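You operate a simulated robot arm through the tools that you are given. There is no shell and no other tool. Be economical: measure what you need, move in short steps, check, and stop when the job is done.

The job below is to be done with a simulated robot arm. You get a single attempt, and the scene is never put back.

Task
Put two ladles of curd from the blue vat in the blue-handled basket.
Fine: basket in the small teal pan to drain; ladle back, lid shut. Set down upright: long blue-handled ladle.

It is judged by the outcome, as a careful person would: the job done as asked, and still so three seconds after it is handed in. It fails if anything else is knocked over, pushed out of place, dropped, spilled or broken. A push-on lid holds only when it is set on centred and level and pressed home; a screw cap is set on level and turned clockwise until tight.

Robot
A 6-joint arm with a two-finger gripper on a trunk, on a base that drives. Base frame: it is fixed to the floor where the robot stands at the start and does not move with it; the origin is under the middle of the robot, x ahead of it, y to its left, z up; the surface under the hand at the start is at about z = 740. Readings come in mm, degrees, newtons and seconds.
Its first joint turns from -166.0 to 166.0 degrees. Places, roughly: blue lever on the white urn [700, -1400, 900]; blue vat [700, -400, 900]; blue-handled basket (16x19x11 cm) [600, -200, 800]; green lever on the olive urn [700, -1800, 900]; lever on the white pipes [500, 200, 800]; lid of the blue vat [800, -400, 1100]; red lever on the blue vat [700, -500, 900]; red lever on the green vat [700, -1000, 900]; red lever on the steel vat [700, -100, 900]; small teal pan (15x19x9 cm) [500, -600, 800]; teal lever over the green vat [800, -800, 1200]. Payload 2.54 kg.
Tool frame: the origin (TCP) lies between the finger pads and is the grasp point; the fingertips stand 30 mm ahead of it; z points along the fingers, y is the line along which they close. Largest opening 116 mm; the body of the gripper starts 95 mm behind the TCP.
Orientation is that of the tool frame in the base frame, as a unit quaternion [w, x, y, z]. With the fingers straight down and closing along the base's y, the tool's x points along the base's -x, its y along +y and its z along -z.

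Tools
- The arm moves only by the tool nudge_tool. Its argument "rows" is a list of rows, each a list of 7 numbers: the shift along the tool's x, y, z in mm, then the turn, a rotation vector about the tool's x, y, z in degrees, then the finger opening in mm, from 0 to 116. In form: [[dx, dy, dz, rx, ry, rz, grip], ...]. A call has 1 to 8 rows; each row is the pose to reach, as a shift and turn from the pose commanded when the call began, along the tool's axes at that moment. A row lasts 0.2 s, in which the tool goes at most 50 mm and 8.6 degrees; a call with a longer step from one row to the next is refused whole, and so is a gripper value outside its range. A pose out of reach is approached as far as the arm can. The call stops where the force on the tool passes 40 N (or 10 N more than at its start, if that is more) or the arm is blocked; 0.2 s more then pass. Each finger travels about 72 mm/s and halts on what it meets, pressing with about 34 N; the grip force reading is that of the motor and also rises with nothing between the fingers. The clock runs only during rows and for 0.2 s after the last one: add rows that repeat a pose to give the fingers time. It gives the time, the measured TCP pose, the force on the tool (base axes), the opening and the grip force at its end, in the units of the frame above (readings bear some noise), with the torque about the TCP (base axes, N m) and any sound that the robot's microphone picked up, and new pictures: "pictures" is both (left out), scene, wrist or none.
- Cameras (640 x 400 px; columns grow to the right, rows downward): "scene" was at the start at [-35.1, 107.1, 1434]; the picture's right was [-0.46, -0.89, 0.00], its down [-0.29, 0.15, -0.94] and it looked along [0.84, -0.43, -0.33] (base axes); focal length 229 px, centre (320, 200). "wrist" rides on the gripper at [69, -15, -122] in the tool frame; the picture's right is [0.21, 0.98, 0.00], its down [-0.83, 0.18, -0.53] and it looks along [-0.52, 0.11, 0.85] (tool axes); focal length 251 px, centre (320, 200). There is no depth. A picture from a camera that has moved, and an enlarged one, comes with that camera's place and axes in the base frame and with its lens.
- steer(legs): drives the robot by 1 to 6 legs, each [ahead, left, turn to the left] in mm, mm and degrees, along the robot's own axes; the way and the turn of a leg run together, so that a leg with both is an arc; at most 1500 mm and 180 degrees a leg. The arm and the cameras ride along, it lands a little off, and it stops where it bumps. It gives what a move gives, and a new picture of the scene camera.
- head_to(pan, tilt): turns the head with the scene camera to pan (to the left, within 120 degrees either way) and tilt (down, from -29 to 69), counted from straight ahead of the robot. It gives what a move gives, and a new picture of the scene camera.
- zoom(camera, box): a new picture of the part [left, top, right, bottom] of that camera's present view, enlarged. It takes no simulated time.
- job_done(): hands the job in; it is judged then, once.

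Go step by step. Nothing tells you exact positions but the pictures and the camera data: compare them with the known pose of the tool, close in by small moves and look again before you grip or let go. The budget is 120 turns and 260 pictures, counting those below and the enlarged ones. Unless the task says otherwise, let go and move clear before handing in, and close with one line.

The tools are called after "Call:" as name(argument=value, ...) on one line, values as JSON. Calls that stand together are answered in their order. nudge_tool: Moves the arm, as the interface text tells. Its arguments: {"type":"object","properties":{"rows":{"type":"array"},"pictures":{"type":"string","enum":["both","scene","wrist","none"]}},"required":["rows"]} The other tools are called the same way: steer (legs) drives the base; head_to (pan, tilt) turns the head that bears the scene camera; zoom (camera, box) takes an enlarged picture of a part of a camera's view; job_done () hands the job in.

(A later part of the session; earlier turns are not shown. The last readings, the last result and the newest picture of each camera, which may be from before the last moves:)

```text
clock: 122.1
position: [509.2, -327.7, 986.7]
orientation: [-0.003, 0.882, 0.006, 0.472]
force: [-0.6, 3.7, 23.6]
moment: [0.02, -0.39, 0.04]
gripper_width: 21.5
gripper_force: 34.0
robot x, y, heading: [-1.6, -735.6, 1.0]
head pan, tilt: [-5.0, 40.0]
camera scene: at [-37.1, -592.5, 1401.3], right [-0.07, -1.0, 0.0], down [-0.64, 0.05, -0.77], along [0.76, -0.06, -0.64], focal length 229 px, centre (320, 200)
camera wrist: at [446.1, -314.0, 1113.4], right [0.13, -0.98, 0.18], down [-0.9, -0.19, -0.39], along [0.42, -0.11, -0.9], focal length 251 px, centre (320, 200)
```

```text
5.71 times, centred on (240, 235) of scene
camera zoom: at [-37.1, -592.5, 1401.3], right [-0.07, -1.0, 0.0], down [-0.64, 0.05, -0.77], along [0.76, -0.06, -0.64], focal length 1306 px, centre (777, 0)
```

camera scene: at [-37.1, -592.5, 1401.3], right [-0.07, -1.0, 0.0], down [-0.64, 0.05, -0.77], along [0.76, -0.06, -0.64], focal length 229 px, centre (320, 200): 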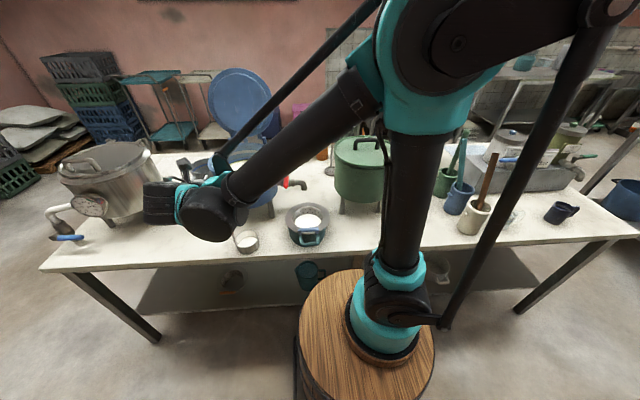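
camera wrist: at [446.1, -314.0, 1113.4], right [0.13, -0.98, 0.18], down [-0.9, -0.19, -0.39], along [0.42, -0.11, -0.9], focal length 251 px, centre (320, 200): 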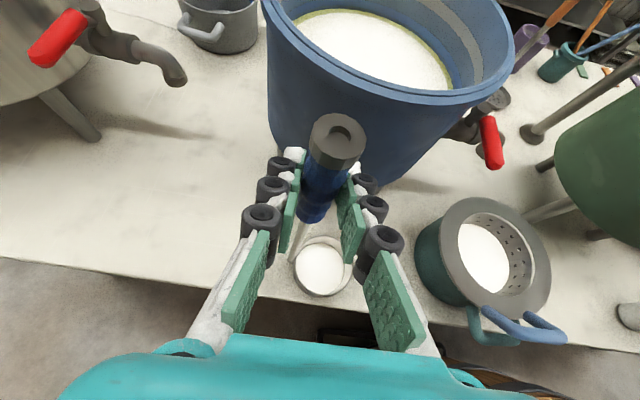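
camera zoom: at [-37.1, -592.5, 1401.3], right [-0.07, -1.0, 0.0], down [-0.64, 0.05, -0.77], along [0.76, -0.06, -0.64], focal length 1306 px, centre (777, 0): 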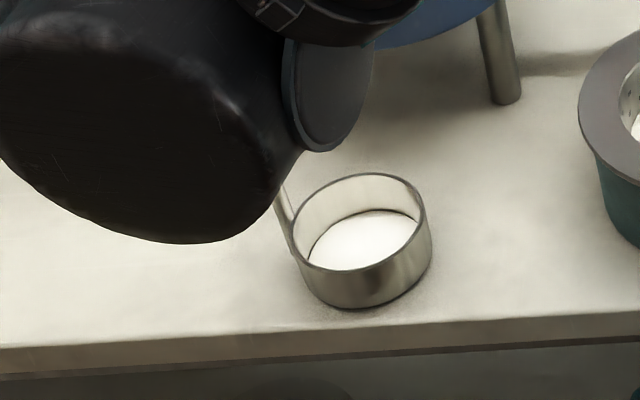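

The cup is on the table (pressing lightly). I relieve the pressure and open the fingers.

Call:
nudge_tool(rows=[[1.7, 0, -1.1, 0, 0, 0, 0], [1.7, 0, -1.1, 0, 0, 0, 10], [1.7, 0, -1.1, 0, 0, 0, 24], [1.7, 0, -1.1, 0, 0, 0, 34], [1.7, 0, -1.1, 0, 0, 0, 50], [1.7, 0, -1.1, 0, 0, 0, 60]])

Call:
zoom(camera="wrist", box=[200, 50, 440, 250])

```text
clock: 123.5
position: [508.1, -327.7, 989.2]
orientation: [-0.004, 0.882, 0.006, 0.471]
force: [0.4, -0.1, -1.0]
moment: [0.0, -0.01, 0.02]
gripper_width: 60.0
gripper_force: 0.1
robot x, y, heading: [-1.0, -732.6, 1.0]
head pan, tilt: [-5.0, 40.0]
camera scene: at [-36.4, -592.2, 1401.3], right [-0.07, -1.0, 0.0], down [-0.64, 0.05, -0.77], along [0.76, -0.06, -0.64], focal length 229 px, centre (320, 200)
camera wrist: at [446.5, -313.9, 1114.8], right [0.13, -0.98, 0.18], down [-0.9, -0.19, -0.39], along [0.42, -0.11, -0.9], focal length 251 px, centre (320, 200)
```

scene: 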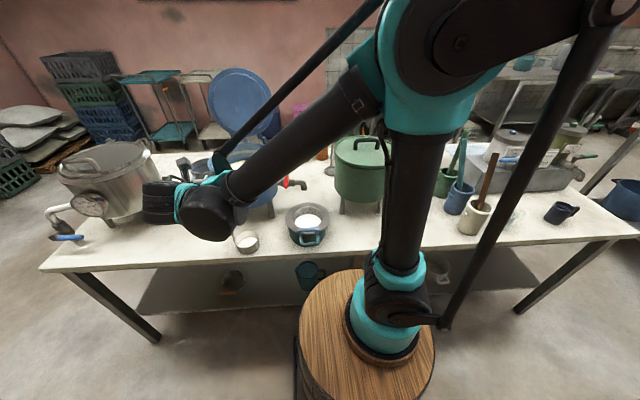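
wrist: 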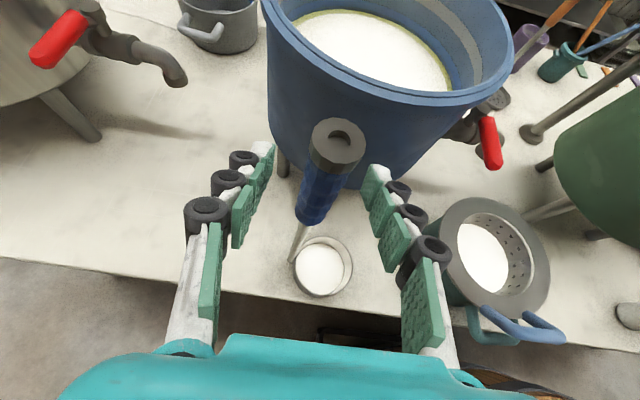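

```text
2.00 times, centred on (320, 150) of wrist
camera zoom: at [446.5, -313.9, 1114.8], right [0.13, -0.98, 0.18], down [-0.9, -0.19, -0.39], along [0.42, -0.11, -0.9], focal length 503 px, centre (320, 300)
```

zoom: 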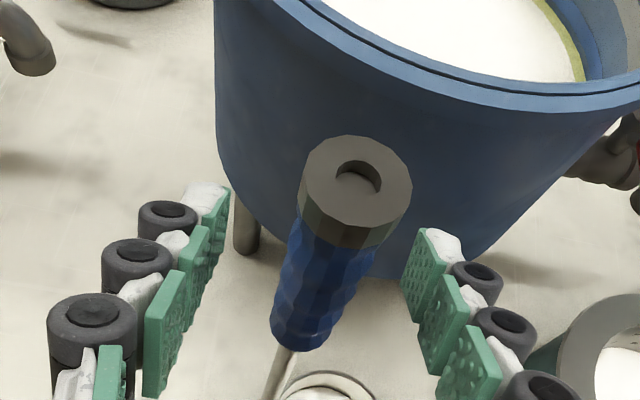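

The ladle stands upright on its own. I back off, rise, and start rolling the tool for the lid.

Call:
nudge_tool(rows=[[0, 0, -20, 0, 0, 0, 70], [0, 0, -50, 0, 0, 0, 80], [0, 0, -85, 0, 0, 0, 80], [0, 0, -120, 0, 0, 0, 80], [35, 0, -143, 0, 0, 0, 80], [72, 0, -168, 0, 0, 0, 80], [110, 0, -193, 0, 0, 0, 80], [148, 0, -218, 0, 0, 0, 80]])

Call:
zoom(camera="scene", box=[180, 60, 340, 260])

```text
clock: 125.3
position: [410.1, -327.4, 1230.1]
orientation: [-0.003, 0.882, 0.006, 0.471]
force: [0.6, -0.1, -0.2]
moment: [-0.01, -0.01, -0.01]
gripper_width: 80.1
gripper_force: 0.1
robot x, y, heading: [-0.9, -735.3, 1.2]
head pan, tilt: [-5.0, 40.0]
camera scene: at [-36.4, -592.2, 1401.3], right [-0.07, -1.0, 0.0], down [-0.64, 0.05, -0.77], along [0.76, -0.06, -0.64], focal length 229 px, centre (320, 200)
camera wrist: at [347.7, -313.1, 1356.9], right [0.13, -0.98, 0.18], down [-0.9, -0.19, -0.39], along [0.42, -0.11, -0.9], focal length 251 px, centre (320, 200)
```

scene: 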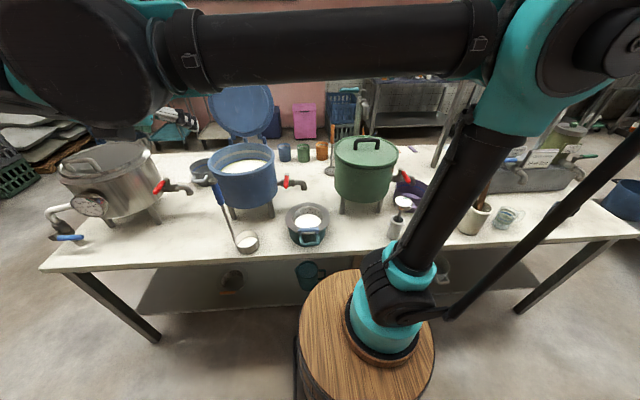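
wrist: 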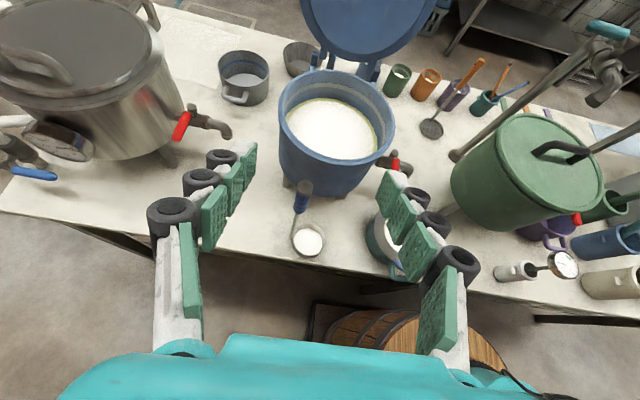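

```text
2.00 times, centred on (260, 160) of scene
camera zoom: at [-36.4, -592.2, 1401.3], right [-0.07, -1.0, 0.0], down [-0.64, 0.05, -0.77], along [0.76, -0.06, -0.64], focal length 457 px, centre (440, 280)
```

zoom: 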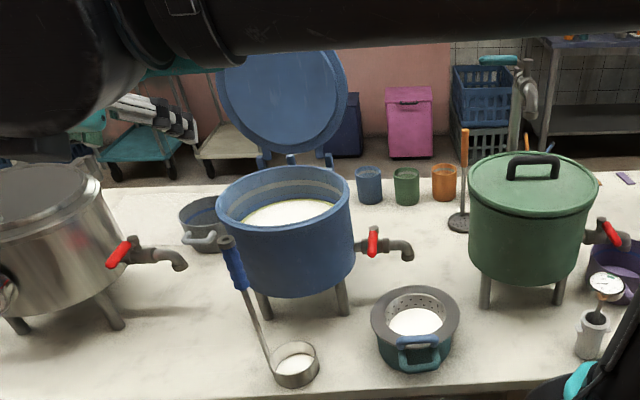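

Ladle and basket stand fine. I drive left so the vat is ahead, then look at the lid.

Call:
steer(legs=[[0, 190, -1]])

Call:
nudge_tool(rows=[[0, 0, 0, 0, 0, 8.5, 80], [0, 0, 0, 0, 0, 17, 80], [0, 0, 0, 0, 0, 25.5, 80], [0, 0, 0, 0, 0, 34, 80], [0, 0, 0, 0, 0, 42.5, 80], [0, 0, 0, 0, 0, 51, 80], [0, 0, 0, 0, 0, 59.5, 80], [0, 0, 0, 0, 0, 68, 80]], pictures="none")

Call:
head_to(pan=3, tilt=22)

Call:
zoom(camera="scene", box=[240, 120, 440, 300])

```text
clock: 126.8
position: [417.2, -143.3, 1229.8]
orientation: [0.0, 0.882, -0.002, 0.472]
force: [-0.6, -0.3, 0.2]
moment: [0.01, -0.02, 0.03]
gripper_width: 79.9
gripper_force: 0.0
robot x, y, heading: [-0.8, -541.9, -0.2]
head pan, tilt: [-5.0, 40.0]
camera scene: at [-35.0, -401.5, 1401.3], right [-0.09, -1.0, 0.0], down [-0.64, 0.06, -0.77], along [0.76, -0.07, -0.64], focal length 229 px, centre (320, 200)
```

scene: 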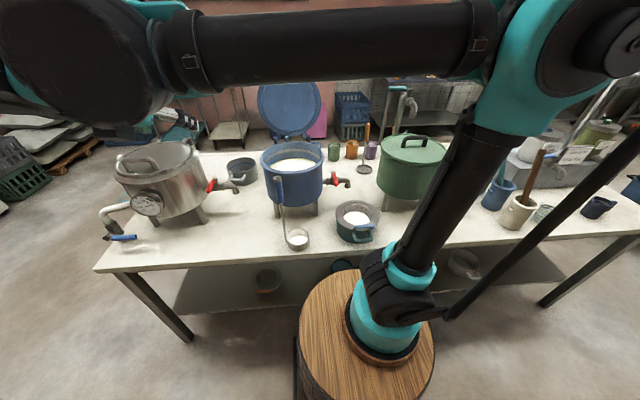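

```text
clock: 128.6
position: [416.9, -144.0, 1229.7]
orientation: [-0.264, 0.729, -0.495, 0.391]
force: [-0.7, 0.0, 0.1]
moment: [-0.03, 0.02, -0.02]
gripper_width: 80.0
gripper_force: 0.1
robot x, y, heading: [-2.6, -544.6, -0.5]
head pan, tilt: [-5.0, 40.0]
```

```text
clock: 129.4
position: [416.9, -144.4, 1229.5]
orientation: [-0.263, 0.73, -0.494, 0.392]
force: [0.5, 0.2, 1.2]
moment: [0.0, 0.0, 0.0]
gripper_width: 80.2
gripper_force: 0.0
robot x, y, heading: [-2.4, -541.0, -0.1]
head pan, tilt: [3.0, 22.0]
camera scene: at [-27.0, -389.3, 1429.4], right [0.05, -1.0, 0.0], down [-0.37, -0.02, -0.93], along [0.93, 0.05, -0.38], focal length 229 px, centre (320, 200)
```

scene: 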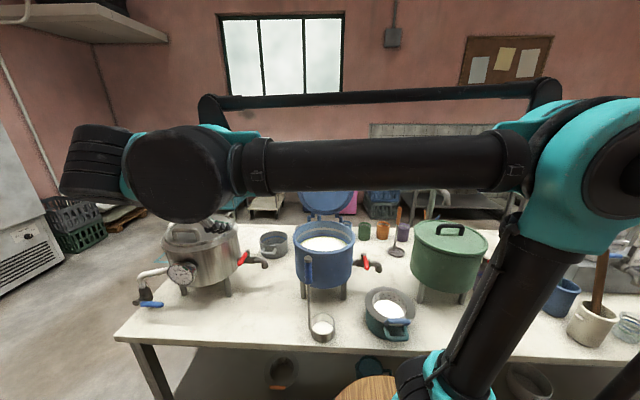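

```text
2.22 times, centred on (340, 210) of scene
camera zoom: at [-27.0, -389.3, 1429.4], right [0.05, -1.0, 0.0], down [-0.37, -0.02, -0.93], along [0.93, 0.05, -0.38], focal length 508 px, centre (276, 178)
```

zoom: 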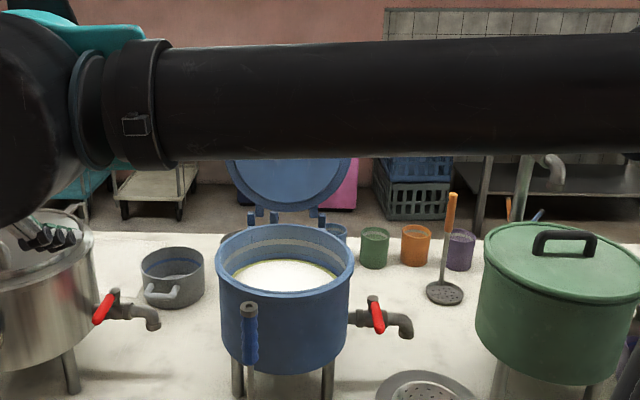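

From earlier views, the lid's top edge is near (880,-368,1240) and its hinge near (805,-368,1030); it leans back about 20°. I'll take its edge loosely between the fingers (closing plane vertical) and swing it down. First I finish the roll and move above it.

Call:
nudge_tool(rows=[[0, 0, 0, 0, 0, 8, 80], [0, 0, 0, 0, 0, 16, 80], [0, 0, 0, 0, 0, 21, 80]], pictures="none")

Call:
nudge_tool(rows=[[20, -25, 15, -4, 0, 0, 80], [45, -45, 40, -9, 0, 0, 80], [70, -65, 75, -14, 0, 0, 80], [95, -85, 110, -19, 0, 0, 80], [120, -105, 145, -24, 0, 0, 80], [145, -125, 180, -29, 0, 0, 80], [170, -145, 210, -34, 0, 0, 80], [195, -165, 240, -39, 0, 0, 80]])

```text
clock: 130.2
position: [416.5, -144.5, 1228.5]
orientation: [-0.331, 0.626, -0.62, 0.336]
force: [-0.2, 1.1, 0.5]
moment: [0.0, 0.0, 0.02]
gripper_width: 80.3
gripper_force: 0.0
robot x, y, heading: [-3.8, -543.4, -0.5]
head pan, tilt: [3.0, 22.0]
```

```text
clock: 132.0
position: [707.4, -340.5, 1237.6]
orientation: [-0.102, 0.702, -0.696, 0.11]
force: [-0.6, 0.2, 0.7]
moment: [-0.02, -0.06, 0.0]
gripper_width: 80.0
gripper_force: 0.0
robot x, y, heading: [-2.1, -543.5, -0.3]
head pan, tilt: [3.0, 22.0]
camera scene: at [-27.6, -389.3, 1429.5], right [0.05, -1.0, 0.0], down [-0.37, -0.02, -0.93], along [0.93, 0.05, -0.37], focal length 229 px, centre (320, 200)
camera wrist: at [686.9, -407.6, 1360.1], right [-0.93, -0.22, -0.29], down [-0.34, 0.83, 0.45], along [0.14, 0.51, -0.85], focal length 251 px, centre (320, 200)
```

scene: 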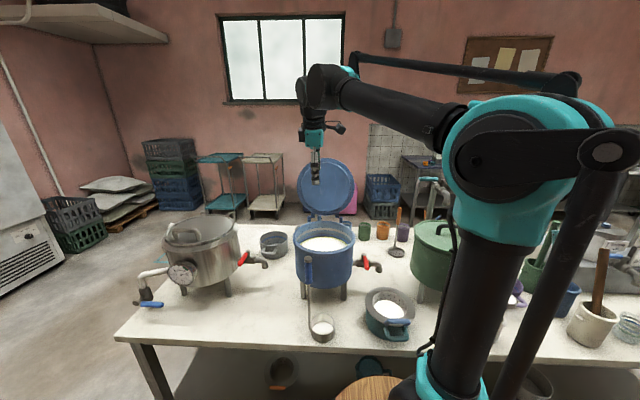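
wrist: 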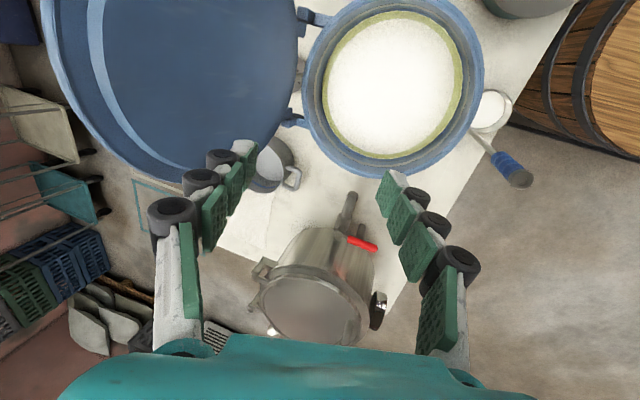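

Call:
zoom(camera="wrist", box=[20, 0, 340, 200])

Call:
zoom(camera="scene", box=[280, 130, 380, 230])

```text
2.00 times, centred on (180, 100) of wrist
camera zoom: at [686.9, -407.6, 1360.1], right [-0.93, -0.22, -0.29], down [-0.34, 0.83, 0.45], along [0.14, 0.51, -0.85], focal length 503 px, centre (600, 400)
```

zoom: 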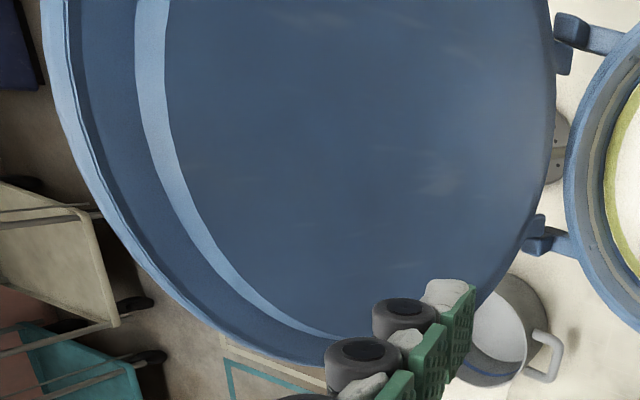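

```text
4.00 times, centred on (330, 180) of scene
camera zoom: at [-27.6, -389.3, 1429.5], right [0.05, -1.0, 0.0], down [-0.37, -0.02, -0.93], along [0.93, 0.05, -0.37], focal length 914 px, centre (280, 280)
```

zoom: 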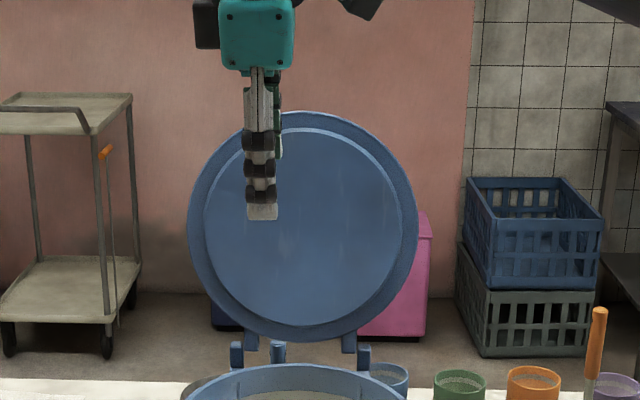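

The lid is a 230 mm disc with a thin flange and a raised plug; its top edge is at (877,-366,1249). I move above it with the fingers open, one to go in front and one behind.

Call:
nudge_tool(rows=[[10, -14, -46, -2, 0, 0, 100], [20, -29, -92, -4, 0, 0, 100], [28, -70, -80, -6, 0, 0, 100], [35, -115, -66, -7.3, 0, 0, 100], [42, -160, -52, -7.3, 0, 0, 100], [42, -177, -46, -7.3, 0, 0, 100]])

Call:
zoom(camera="wrist", box=[140, 0, 500, 225])

Call:
zoom(camera="scene", box=[280, 100, 380, 230])

```text
clock: 133.4
position: [864.7, -380.1, 1332.8]
orientation: [-0.056, 0.707, -0.702, 0.066]
force: [-0.9, 0.3, 0.7]
moment: [0.01, -0.11, -0.01]
gripper_width: 99.8
gripper_force: 0.1
robot x, y, heading: [-2.5, -548.5, -0.1]
head pan, tilt: [3.0, 22.0]
camera scene: at [-27.8, -389.5, 1429.5], right [0.05, -1.0, 0.0], down [-0.37, -0.02, -0.93], along [0.93, 0.05, -0.37], focal length 229 px, centre (320, 200)
camera wrist: at [858.1, -447.7, 1458.6], right [-0.96, -0.22, -0.17], down [-0.28, 0.83, 0.48], along [0.03, 0.51, -0.86], focal length 251 px, centre (320, 200)
```

scene: 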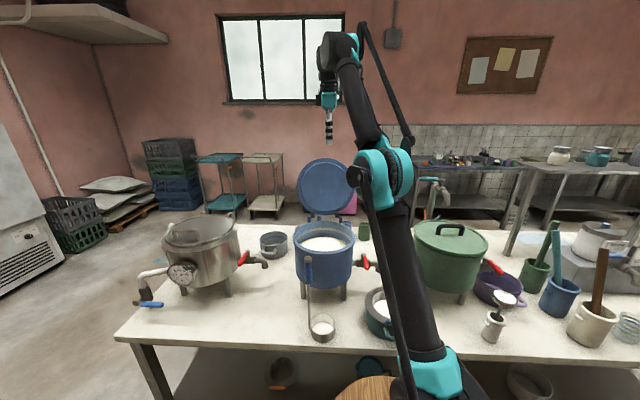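
wrist: 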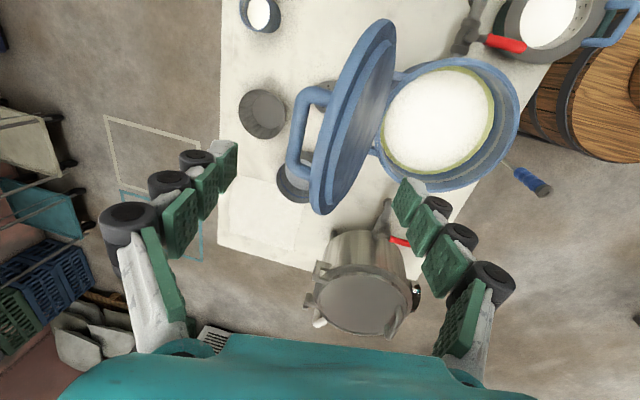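

```text
1.78 times, centred on (320, 112) of wrist
camera zoom: at [858.1, -447.7, 1458.6], right [-0.96, -0.22, -0.17], down [-0.28, 0.83, 0.48], along [0.03, 0.51, -0.86], focal length 447 px, centre (320, 356)
```

zoom: 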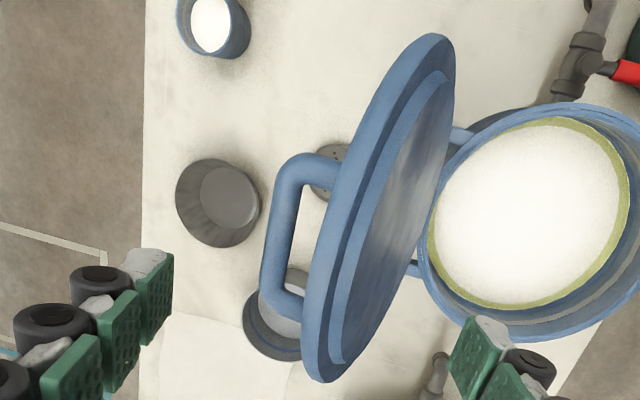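

```text
3.08 times, centred on (330, 165) of scene
camera zoom: at [-27.8, -389.5, 1429.5], right [0.05, -1.0, 0.0], down [-0.37, -0.02, -0.93], along [0.93, 0.05, -0.37], focal length 703 px, centre (289, 308)
```

zoom: 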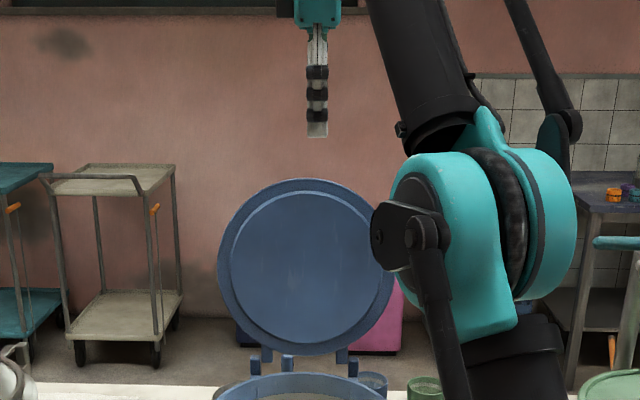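

The arm reaches. The lid also has a handle loop on its back, well below the edge. I lower the fingers over the lid's top edge.

Call:
nudge_tool(rows=[[0, 0, 25, 0, 0, 0, 100], [0, 1, 50, 0, 0, 0, 100], [0, 3, 70, 0, 0, 0, 100]])

Call:
zoom(camera="wrist", box=[140, 0, 500, 225])

Call:
zoom(camera="scene", box=[280, 100, 380, 230])

```text
clock: 134.2
position: [873.9, -378.9, 1264.4]
orientation: [-0.057, 0.707, -0.702, 0.066]
force: [0.1, 0.1, 0.1]
moment: [-0.03, 0.0, 0.01]
gripper_width: 99.9
gripper_force: 0.0
robot x, y, heading: [-2.2, -546.1, -0.1]
head pan, tilt: [3.0, 22.0]
camera scene: at [-27.0, -389.3, 1429.5], right [0.05, -1.0, 0.0], down [-0.37, -0.02, -0.93], along [0.93, 0.05, -0.37], focal length 229 px, centre (320, 200)
camera wrist: at [867.9, -446.6, 1389.0], right [-0.96, -0.22, -0.17], down [-0.28, 0.83, 0.48], along [0.03, 0.51, -0.86], focal length 251 px, centre (320, 200)
```

scene: 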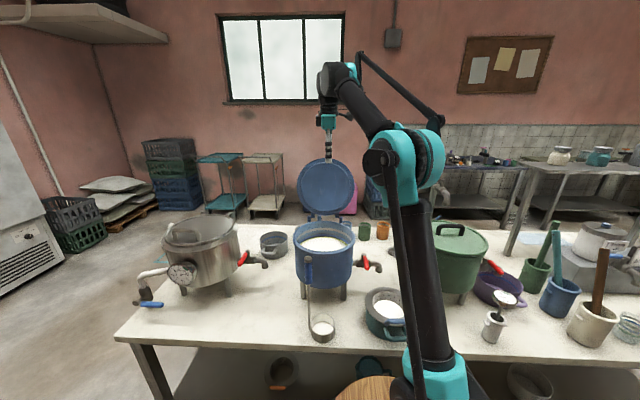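
wrist: 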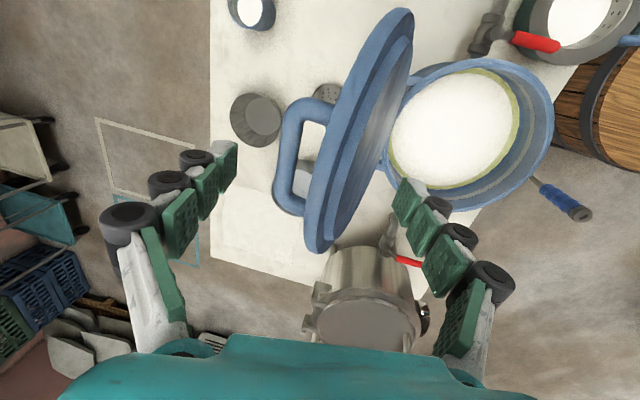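

```text
1.78 times, centred on (320, 112) of wrist
camera zoom: at [867.9, -446.6, 1389.0], right [-0.96, -0.22, -0.17], down [-0.28, 0.83, 0.48], along [0.03, 0.51, -0.86], focal length 447 px, centre (320, 356)
```

zoom: 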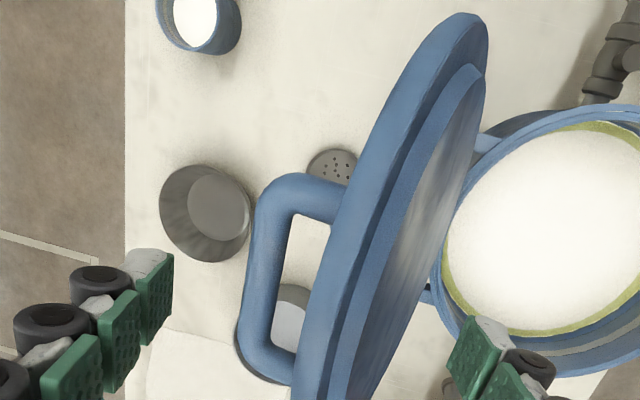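

```text
3.08 times, centred on (330, 165) of scene
camera zoom: at [-27.0, -389.3, 1429.5], right [0.05, -1.0, 0.0], down [-0.37, -0.02, -0.93], along [0.93, 0.05, -0.37], focal length 703 px, centre (289, 308)
```

zoom: 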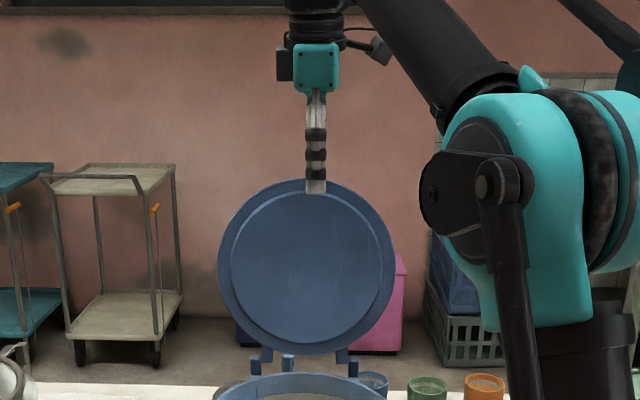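

The fingers straddle the lid's flange. I narrow them and swing the lid forward along its arc to about 70°.

Call:
nudge_tool(rows=[[0, 18.2, -8, 2.6, 0, 0, 80], [0, 37.7, -15.7, 5.1, 0, 0, 65], [0, 57.9, -21.7, 7.7, 0, 0, 65], [0, 78.5, -26.1, 10.2, 0, 0, 65], [0, 99.5, -28.6, 12.8, 0, 0, 65], [0, 120.5, -29.4, 15.3, 0, 0, 65], [0, 141.6, -28.3, 17.9, 0, 0, 65], [0, 162.5, -25.4, 20.4, 0, 0, 65]])

Call:
zoom(camera="scene", box=[270, 120, 390, 270])

```text
clock: 136.0
position: [710.0, -377.5, 1260.7]
orientation: [-0.181, 0.685, -0.679, 0.19]
force: [-0.7, 1.3, 0.0]
moment: [-0.01, 0.03, -0.05]
gripper_width: 64.8
gripper_force: 0.1
robot x, y, heading: [-1.5, -543.7, -0.2]
head pan, tilt: [3.0, 22.0]
camera scene: at [-26.6, -389.2, 1429.5], right [0.05, -1.0, 0.0], down [-0.37, -0.02, -0.93], along [0.93, 0.05, -0.37], focal length 229 px, centre (320, 200)
camera wrist: at [662.1, -446.1, 1375.7], right [-0.84, -0.23, -0.49], down [-0.43, 0.83, 0.36], along [0.33, 0.51, -0.79], focal length 251 px, centre (320, 200)
```

scene: 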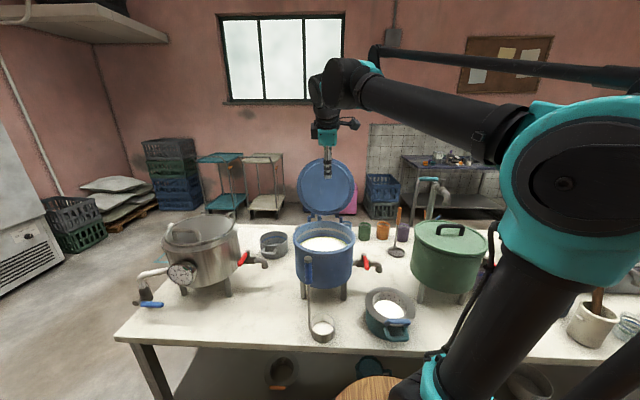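
wrist: 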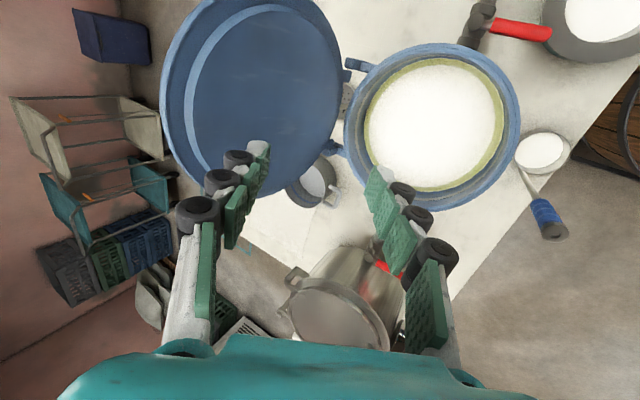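

```text
2.67 times, centred on (330, 195) of scene
camera zoom: at [-26.6, -389.2, 1429.5], right [0.05, -1.0, 0.0], down [-0.37, -0.02, -0.93], along [0.93, 0.05, -0.37], focal length 610 px, centre (293, 213)
```

zoom: 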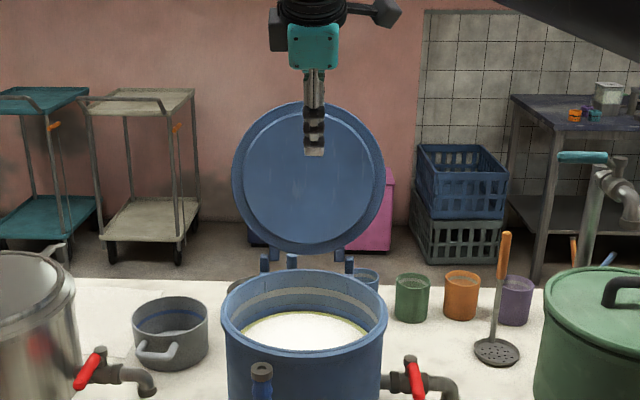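

The fingers only grazed the edge and slid off; the lid did not move. I go back over it and insert deeper, with a steeper pitch.

Call:
nudge_tool(rows=[[0, -20, -34, -4, 0, 0, 90], [0, -40, -68, -8, 0, 0, 110], [0, -74, -48, -13, 0, 0, 116], [0, -108, -28, -18, 0, 0, 116], [0, -141, -9, -22, 0, 0, 116], [0, -175, 11, -25, 0, 0, 116]], pictures="none")

Call:
nudge_tool(rows=[[0, -2, 30, 0, 0, 0, 116], [0, -4, 60, 0, 0, 0, 116], [0, -5, 85, 0, 0, 0, 116], [0, -5, 101, 0, 0, 0, 116]])

Call:
zoom(camera="wrist", box=[140, 0, 500, 225])

Call:
zoom(camera="scene", box=[280, 130, 380, 230])

```text
clock: 137.4
position: [847.7, -384.7, 1329.1]
orientation: [-0.029, 0.708, -0.704, 0.037]
force: [-1.9, -0.6, 1.5]
moment: [0.04, -0.27, -0.01]
gripper_width: 115.7
gripper_force: 0.5
out of reach, approached as far as the arm can: row 6
robot x, y, heading: [-4.9, -546.3, -0.1]
head pan, tilt: [3.0, 22.0]
```

```text
clock: 138.4
position: [869.3, -382.5, 1228.0]
orientation: [-0.029, 0.709, -0.704, 0.038]
force: [-0.6, -0.5, -0.6]
moment: [-0.02, -0.02, 0.01]
gripper_width: 115.9
gripper_force: 0.0
robot x, y, heading: [-5.7, -545.6, 0.0]
head pan, tilt: [3.0, 22.0]
camera scene: at [-27.0, -389.3, 1429.5], right [0.05, -1.0, 0.0], down [-0.37, -0.02, -0.93], along [0.93, 0.05, -0.37], focal length 229 px, centre (320, 200)
camera wrist: at [873.9, -450.3, 1352.3], right [-0.97, -0.22, -0.09], down [-0.24, 0.83, 0.5], along [-0.04, 0.51, -0.86], focal length 251 px, centre (320, 200)
```

scene: 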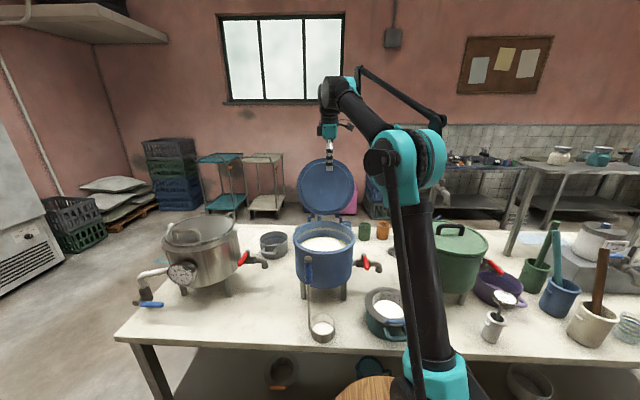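
wrist: 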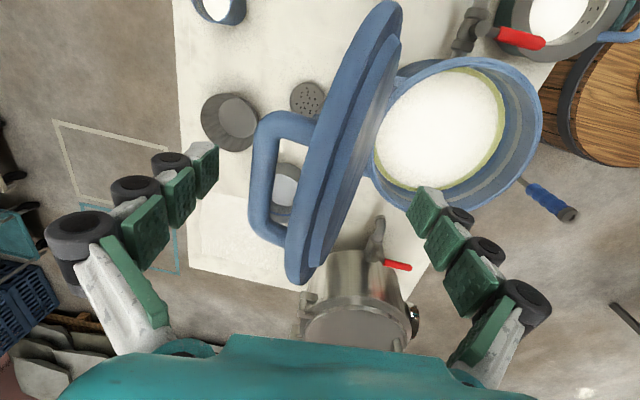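

```text
1.78 times, centred on (320, 112) of wrist
camera zoom: at [873.9, -450.3, 1352.3], right [-0.97, -0.22, -0.09], down [-0.24, 0.83, 0.5], along [-0.04, 0.51, -0.86], focal length 447 px, centre (320, 356)
```

zoom: 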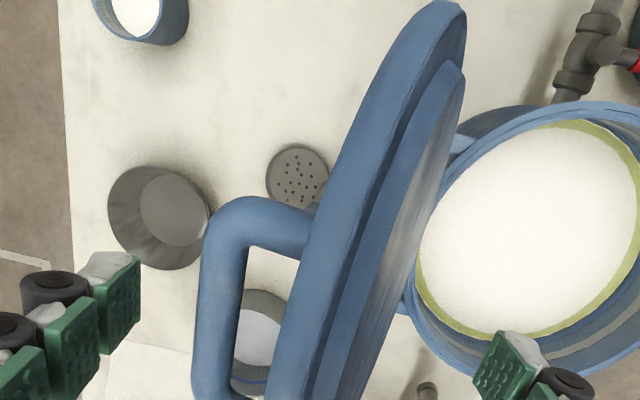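

```text
4.00 times, centred on (330, 180) of scene
camera zoom: at [-27.0, -389.3, 1429.5], right [0.05, -1.0, 0.0], down [-0.37, -0.02, -0.93], along [0.93, 0.05, -0.37], focal length 914 px, centre (280, 280)
```

zoom: 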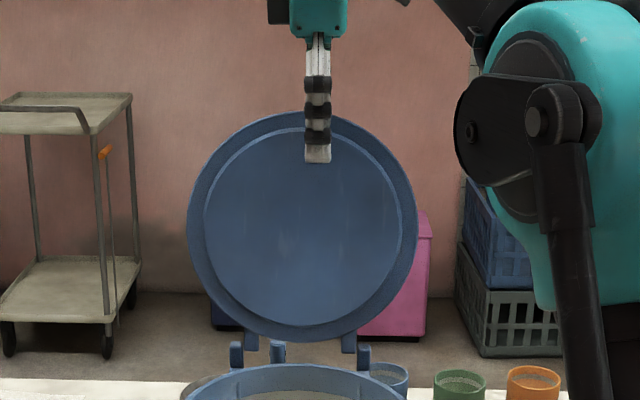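

The fingers are now about 45 mm past the edge. I narrow them and pull the lid forward to just past vertical, then look.

Call:
nudge_tool(rows=[[0, 0, 0, 0, 0, 0, 90], [0, 17.6, -4.5, 2.8, 0, 0, 80], [0, 35, -10.2, 5.6, 0, 0, 80], [0, 52.9, -14.3, 8.4, 0, 0, 80], [0, 71, -16.8, 11.2, 0, 0, 80], [0, 89.3, -17.7, 13.9, 0, 0, 80]])

Call:
zoom(camera="scene", box=[270, 120, 390, 270])

```text
clock: 139.8
position: [778.3, -382.3, 1235.6]
orientation: [-0.114, 0.7, -0.694, 0.124]
force: [-0.1, -1.3, 6.2]
moment: [0.08, -0.27, 0.02]
gripper_width: 83.9
gripper_force: 2.9
robot x, y, heading: [-3.1, -545.6, -0.4]
head pan, tilt: [3.0, 22.0]
camera scene: at [-26.9, -389.5, 1429.5], right [0.05, -1.0, 0.0], down [-0.37, -0.02, -0.93], along [0.93, 0.05, -0.37], focal length 229 px, centre (320, 200)
camera wrist: at [752.8, -450.3, 1358.2], right [-0.92, -0.22, -0.32], down [-0.35, 0.83, 0.43], along [0.17, 0.51, -0.84], focal length 251 px, centre (320, 200)
```

scene: 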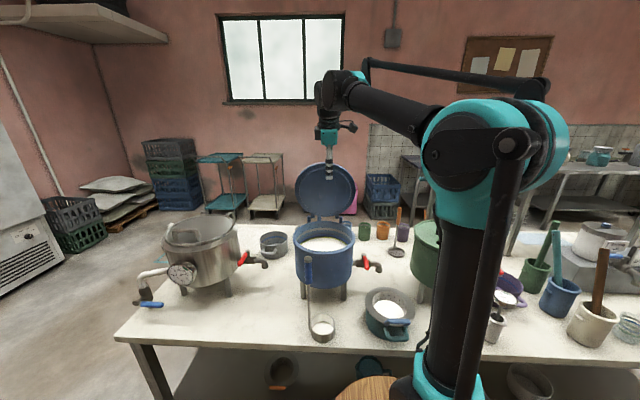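
wrist: 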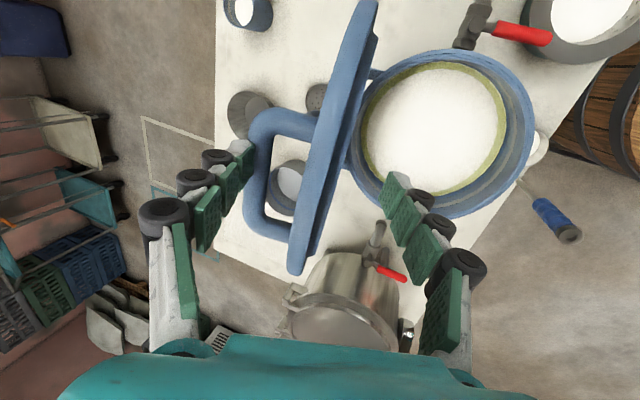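

```text
2.67 times, centred on (330, 195) of scene
camera zoom: at [-26.9, -389.5, 1429.5], right [0.05, -1.0, 0.0], down [-0.37, -0.02, -0.93], along [0.93, 0.05, -0.37], focal length 610 px, centre (293, 213)
```

zoom: 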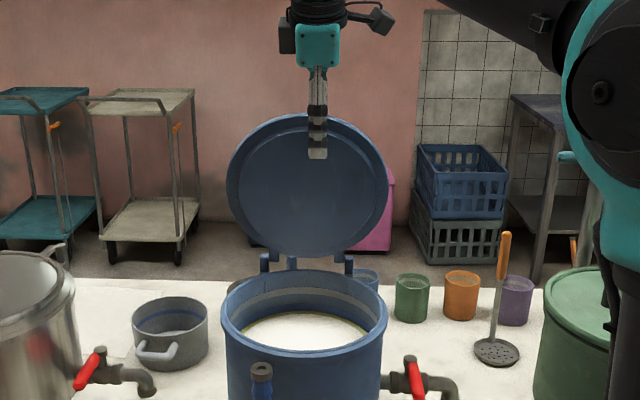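

The lid is coming along, now about vertical. I continue down the arc.

Call:
nudge_tool(rows=[[0, 17.1, -5.2, 2.7, 0, 0, 80], [0, 35.3, -7.3, 5.5, 0, 0, 80], [0, 53.5, -7.9, 8.3, 0, 0, 80], [0, 71.8, -7, 11.1, 0, 0, 80], [0, 89.9, -4.4, 13.9, 0, 0, 80], [0, 107.8, -0.2, 16.7, 0, 0, 80], [0, 125.2, 5.4, 19.4, 0, 0, 80], [0, 142, 12.6, 22.2, 0, 0, 80]])

Call:
zoom(camera="scene", box=[270, 120, 390, 270])

```text
clock: 141.6
position: [648.3, -383.5, 1176.1]
orientation: [-0.247, 0.664, -0.658, 0.255]
force: [-1.2, -0.8, -1.9]
moment: [-0.02, 0.01, -0.01]
gripper_width: 81.8
gripper_force: 1.4
robot x, y, heading: [0.3, -541.9, -0.2]
head pan, tilt: [3.0, 22.0]
camera scene: at [-26.9, -389.3, 1429.5], right [0.05, -1.0, 0.0], down [-0.37, -0.02, -0.93], along [0.93, 0.05, -0.37], focal length 229 px, centre (320, 200)
camera wrist: at [580.2, -452.3, 1280.2], right [-0.73, -0.23, -0.64], down [-0.49, 0.83, 0.27], along [0.47, 0.51, -0.72], focal length 251 px, centre (320, 200)
```

scene: 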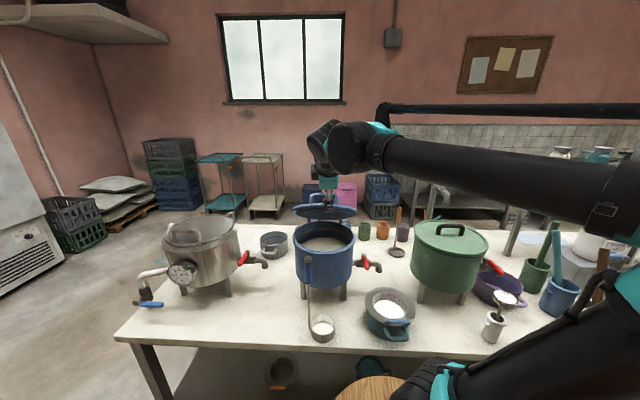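
wrist: 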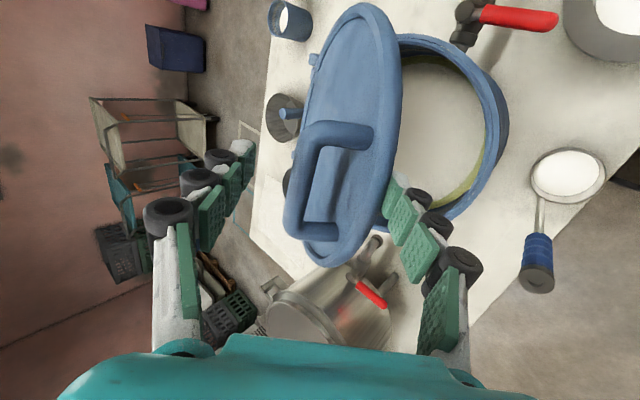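

```text
2.67 times, centred on (330, 195) of scene
camera zoom: at [-26.9, -389.3, 1429.5], right [0.05, -1.0, 0.0], down [-0.37, -0.02, -0.93], along [0.93, 0.05, -0.37], focal length 610 px, centre (293, 213)
```

zoom: 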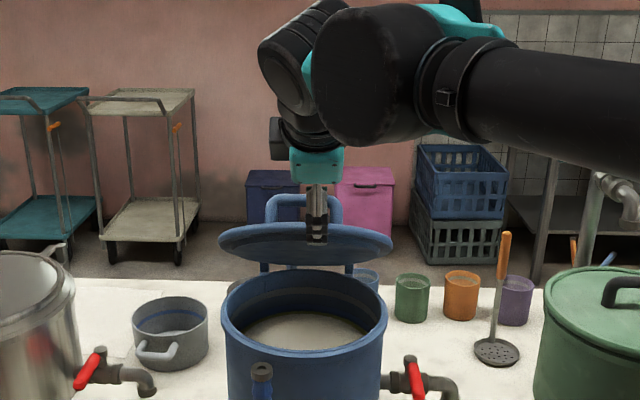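

The lid rests on the lower finger. I lower further until it is almost closed.

Call:
nudge_tool(rows=[[0, 17.8, 1.7, 2.8, 0, 0, 80], [0, 35.8, 5.2, 5.6, 0, 0, 80], [0, 53.5, 10.2, 8.4, 0, 0, 80], [0, 70.5, 16.7, 11.2, 0, 0, 80], [0, 87, 24.8, 13.9, 0, 0, 80]])

Call:
zoom(camera="scene", box=[270, 150, 390, 270])

```text
clock: 142.8
position: [601.4, -384.5, 1101.9]
orientation: [-0.326, 0.63, -0.622, 0.332]
force: [-2.3, 0.5, -1.5]
moment: [-0.01, 0.04, 0.04]
gripper_width: 82.0
gripper_force: 1.3
robot x, y, heading: [-1.3, -541.8, -0.3]
head pan, tilt: [3.0, 22.0]
camera scene: at [-27.0, -389.3, 1429.5], right [0.05, -1.0, 0.0], down [-0.37, -0.02, -0.93], along [0.93, 0.05, -0.37], focal length 229 px, centre (320, 200)
camera wrist: at [510.8, -454.4, 1186.3], right [-0.55, -0.23, -0.8], down [-0.55, 0.83, 0.14], along [0.63, 0.52, -0.58], focal length 251 px, centre (320, 200)
```

scene: 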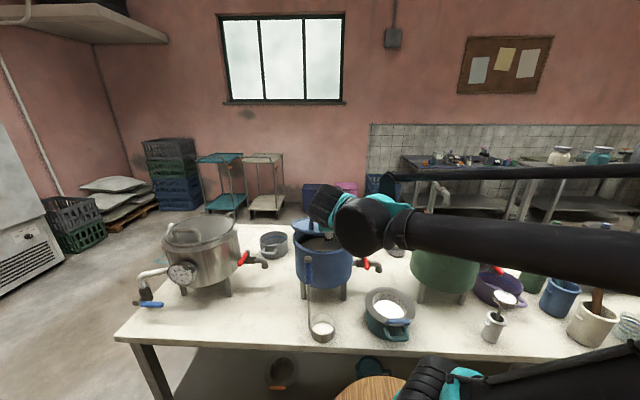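
wrist: 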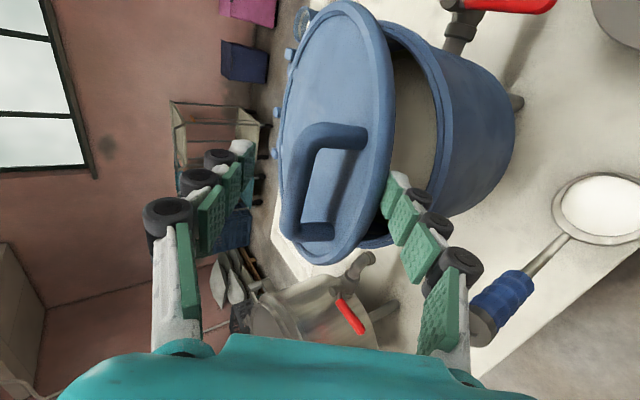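

```text
3.33 times, centred on (330, 210) of scene
camera zoom: at [-27.0, -389.3, 1429.5], right [0.05, -1.0, 0.0], down [-0.37, -0.02, -0.93], along [0.93, 0.05, -0.37], focal length 762 px, centre (287, 167)
```

zoom: 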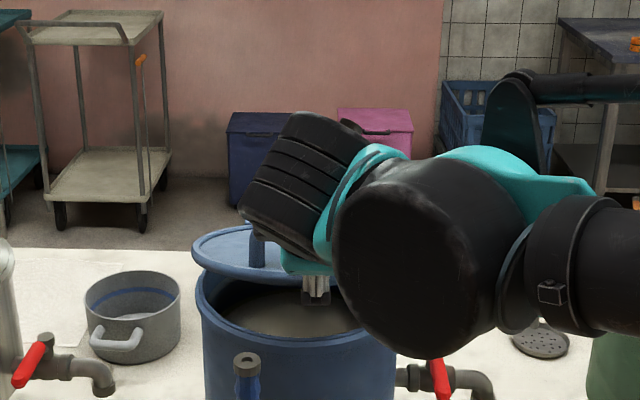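

I go down another 18 mm and then slide the fingers out towards the robot so the lid settles.

Call:
nudge_tool(rows=[[0, 7.5, 5, 0, 0, 0, 80], [0, 14.8, 10.2, 0, 0, 0, 80], [0, 18, 5.5, 0, 0, 0, 80], [0, 24, -3.2, 0, 0, 0, 80], [0, 32, -15, 0, 0, 0, 80], [0, 43, -31, 0, 0, 0, 80], [0, 54, -47.5, 0, 0, 0, 80], [0, 54, -70, 0, 0, 0, 80]])

Call:
zoom(camera="wrist", box=[200, 0, 560, 260])

```text
clock: 144.6
position: [510.8, -386.4, 1098.2]
orientation: [-0.325, 0.63, -0.623, 0.331]
force: [0.4, -0.3, 0.4]
moment: [-0.01, 0.02, -0.03]
gripper_width: 80.1
gripper_force: 0.0
robot x, y, heading: [-1.6, -546.5, -0.3]
head pan, tilt: [3.0, 22.0]
camera scene: at [-27.0, -389.3, 1429.5], right [0.05, -1.0, 0.0], down [-0.37, -0.02, -0.93], along [0.93, 0.05, -0.37], focal length 229 px, centre (320, 200)
camera wrist: at [420.8, -455.0, 1181.0], right [-0.55, -0.23, -0.8], down [-0.55, 0.83, 0.14], along [0.63, 0.52, -0.58], focal length 251 px, centre (320, 200)
```

scene: 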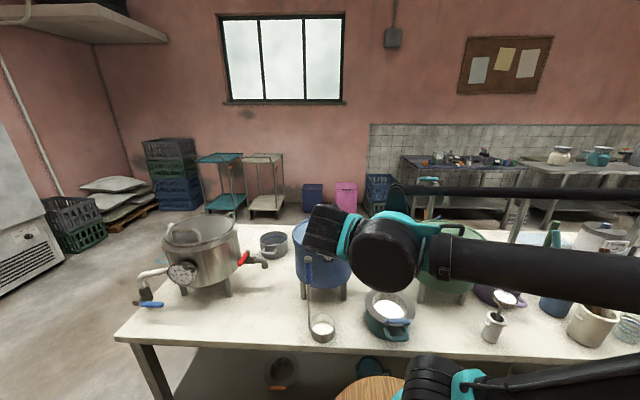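
wrist: 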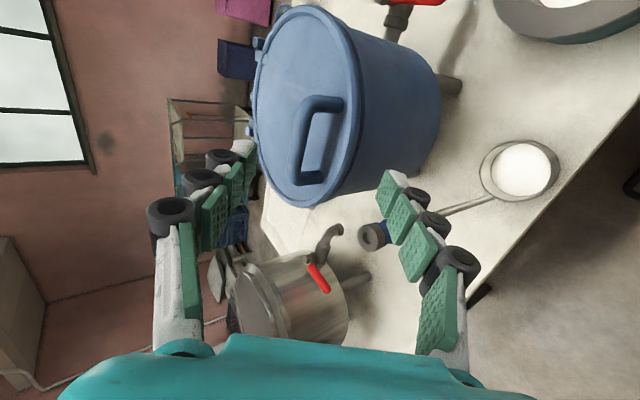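

```text
1.54 times, centred on (380, 130) of wrist
camera zoom: at [420.8, -455.0, 1181.0], right [-0.55, -0.23, -0.8], down [-0.55, 0.83, 0.14], along [0.63, 0.52, -0.58], focal length 387 px, centre (228, 308)
```

zoom: 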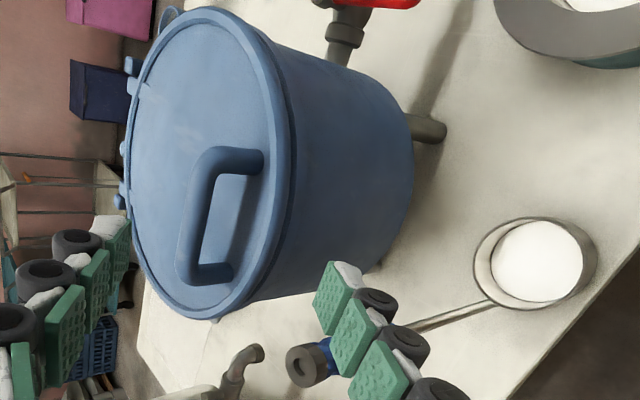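

The lid has settled closed. To press it home, I rise, close the fingers, and come down on its near part.

Call:
nudge_tool(rows=[[0, -33, -22, -3, 0, 0, 50], [0, -66, -45, -8, 0, 0, 20], [0, -75, -32, -14, 0, 0, 0], [0, -84, -19, -20, 0, 0, 0], [0, -93, -6, -26, 0, 0, 0], [0, -102, 7, -32, 0, 0, 0], [0, -111, 20, -37, 0, 0, 0], [0, -120, 33, -40, 0, 0, 0]])

Call:
zoom(camera="scene", box=[270, 180, 390, 300])

Call:
zoom(camera="wrist", box=[200, 0, 500, 220])

```text
clock: 146.4
position: [605.2, -384.1, 1177.0]
orientation: [-0.09, 0.703, -0.698, 0.099]
force: [-0.6, -0.4, -0.1]
moment: [0.0, -0.01, -0.01]
gripper_width: 0.5
gripper_force: 28.4
robot x, y, heading: [-2.5, -544.4, -0.3]
head pan, tilt: [3.0, 22.0]
camera scene: at [-27.2, -389.4, 1429.5], right [0.05, -1.0, 0.0], down [-0.37, -0.02, -0.93], along [0.93, 0.05, -0.37], focal length 229 px, centre (320, 200)
camera wrist: at [589.6, -452.5, 1300.1], right [-0.94, -0.22, -0.26], down [-0.32, 0.83, 0.46], along [0.11, 0.51, -0.85], focal length 251 px, centre (320, 200)
```

scene: 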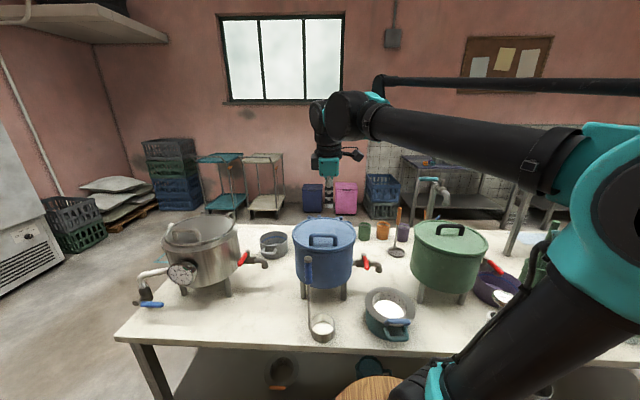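
wrist: 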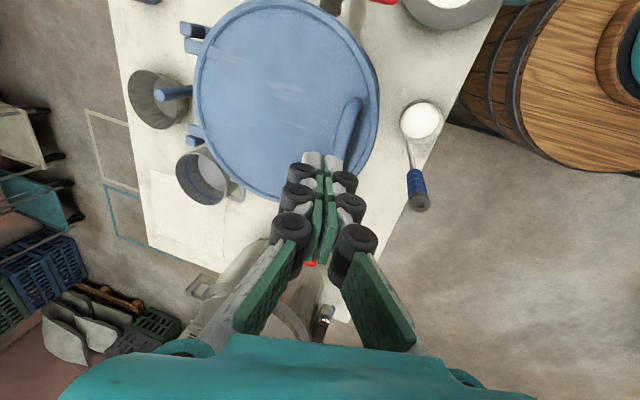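

```text
3.33 times, centred on (330, 240) of scene
camera zoom: at [-27.2, -389.4, 1429.5], right [0.05, -1.0, 0.0], down [-0.37, -0.02, -0.93], along [0.93, 0.05, -0.37], focal length 762 px, centre (287, 67)
```

zoom: 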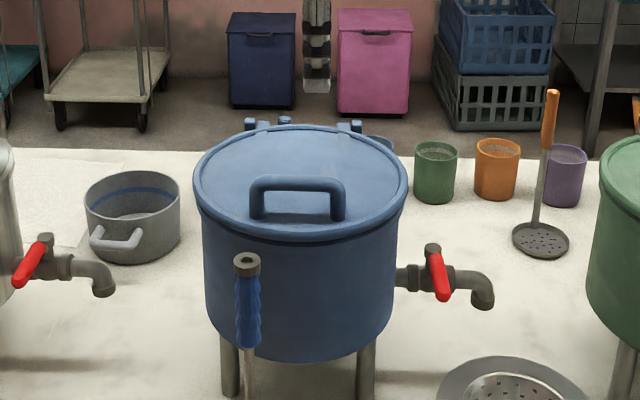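

```text
1.82 times, centred on (350, 110) of wrist
camera zoom: at [589.6, -452.5, 1300.1], right [-0.94, -0.22, -0.26], down [-0.32, 0.83, 0.46], along [0.11, 0.51, -0.85], focal length 457 px, centre (266, 364)
```

zoom: 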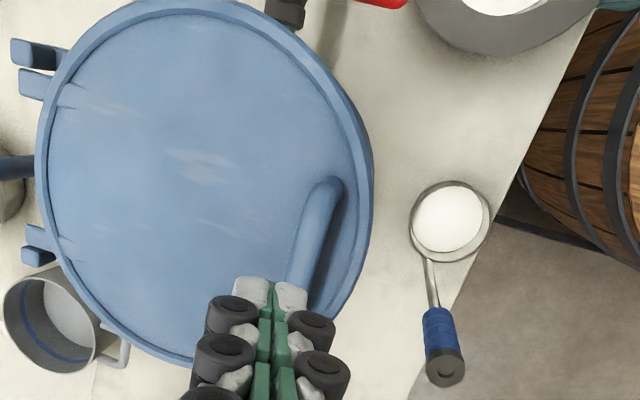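

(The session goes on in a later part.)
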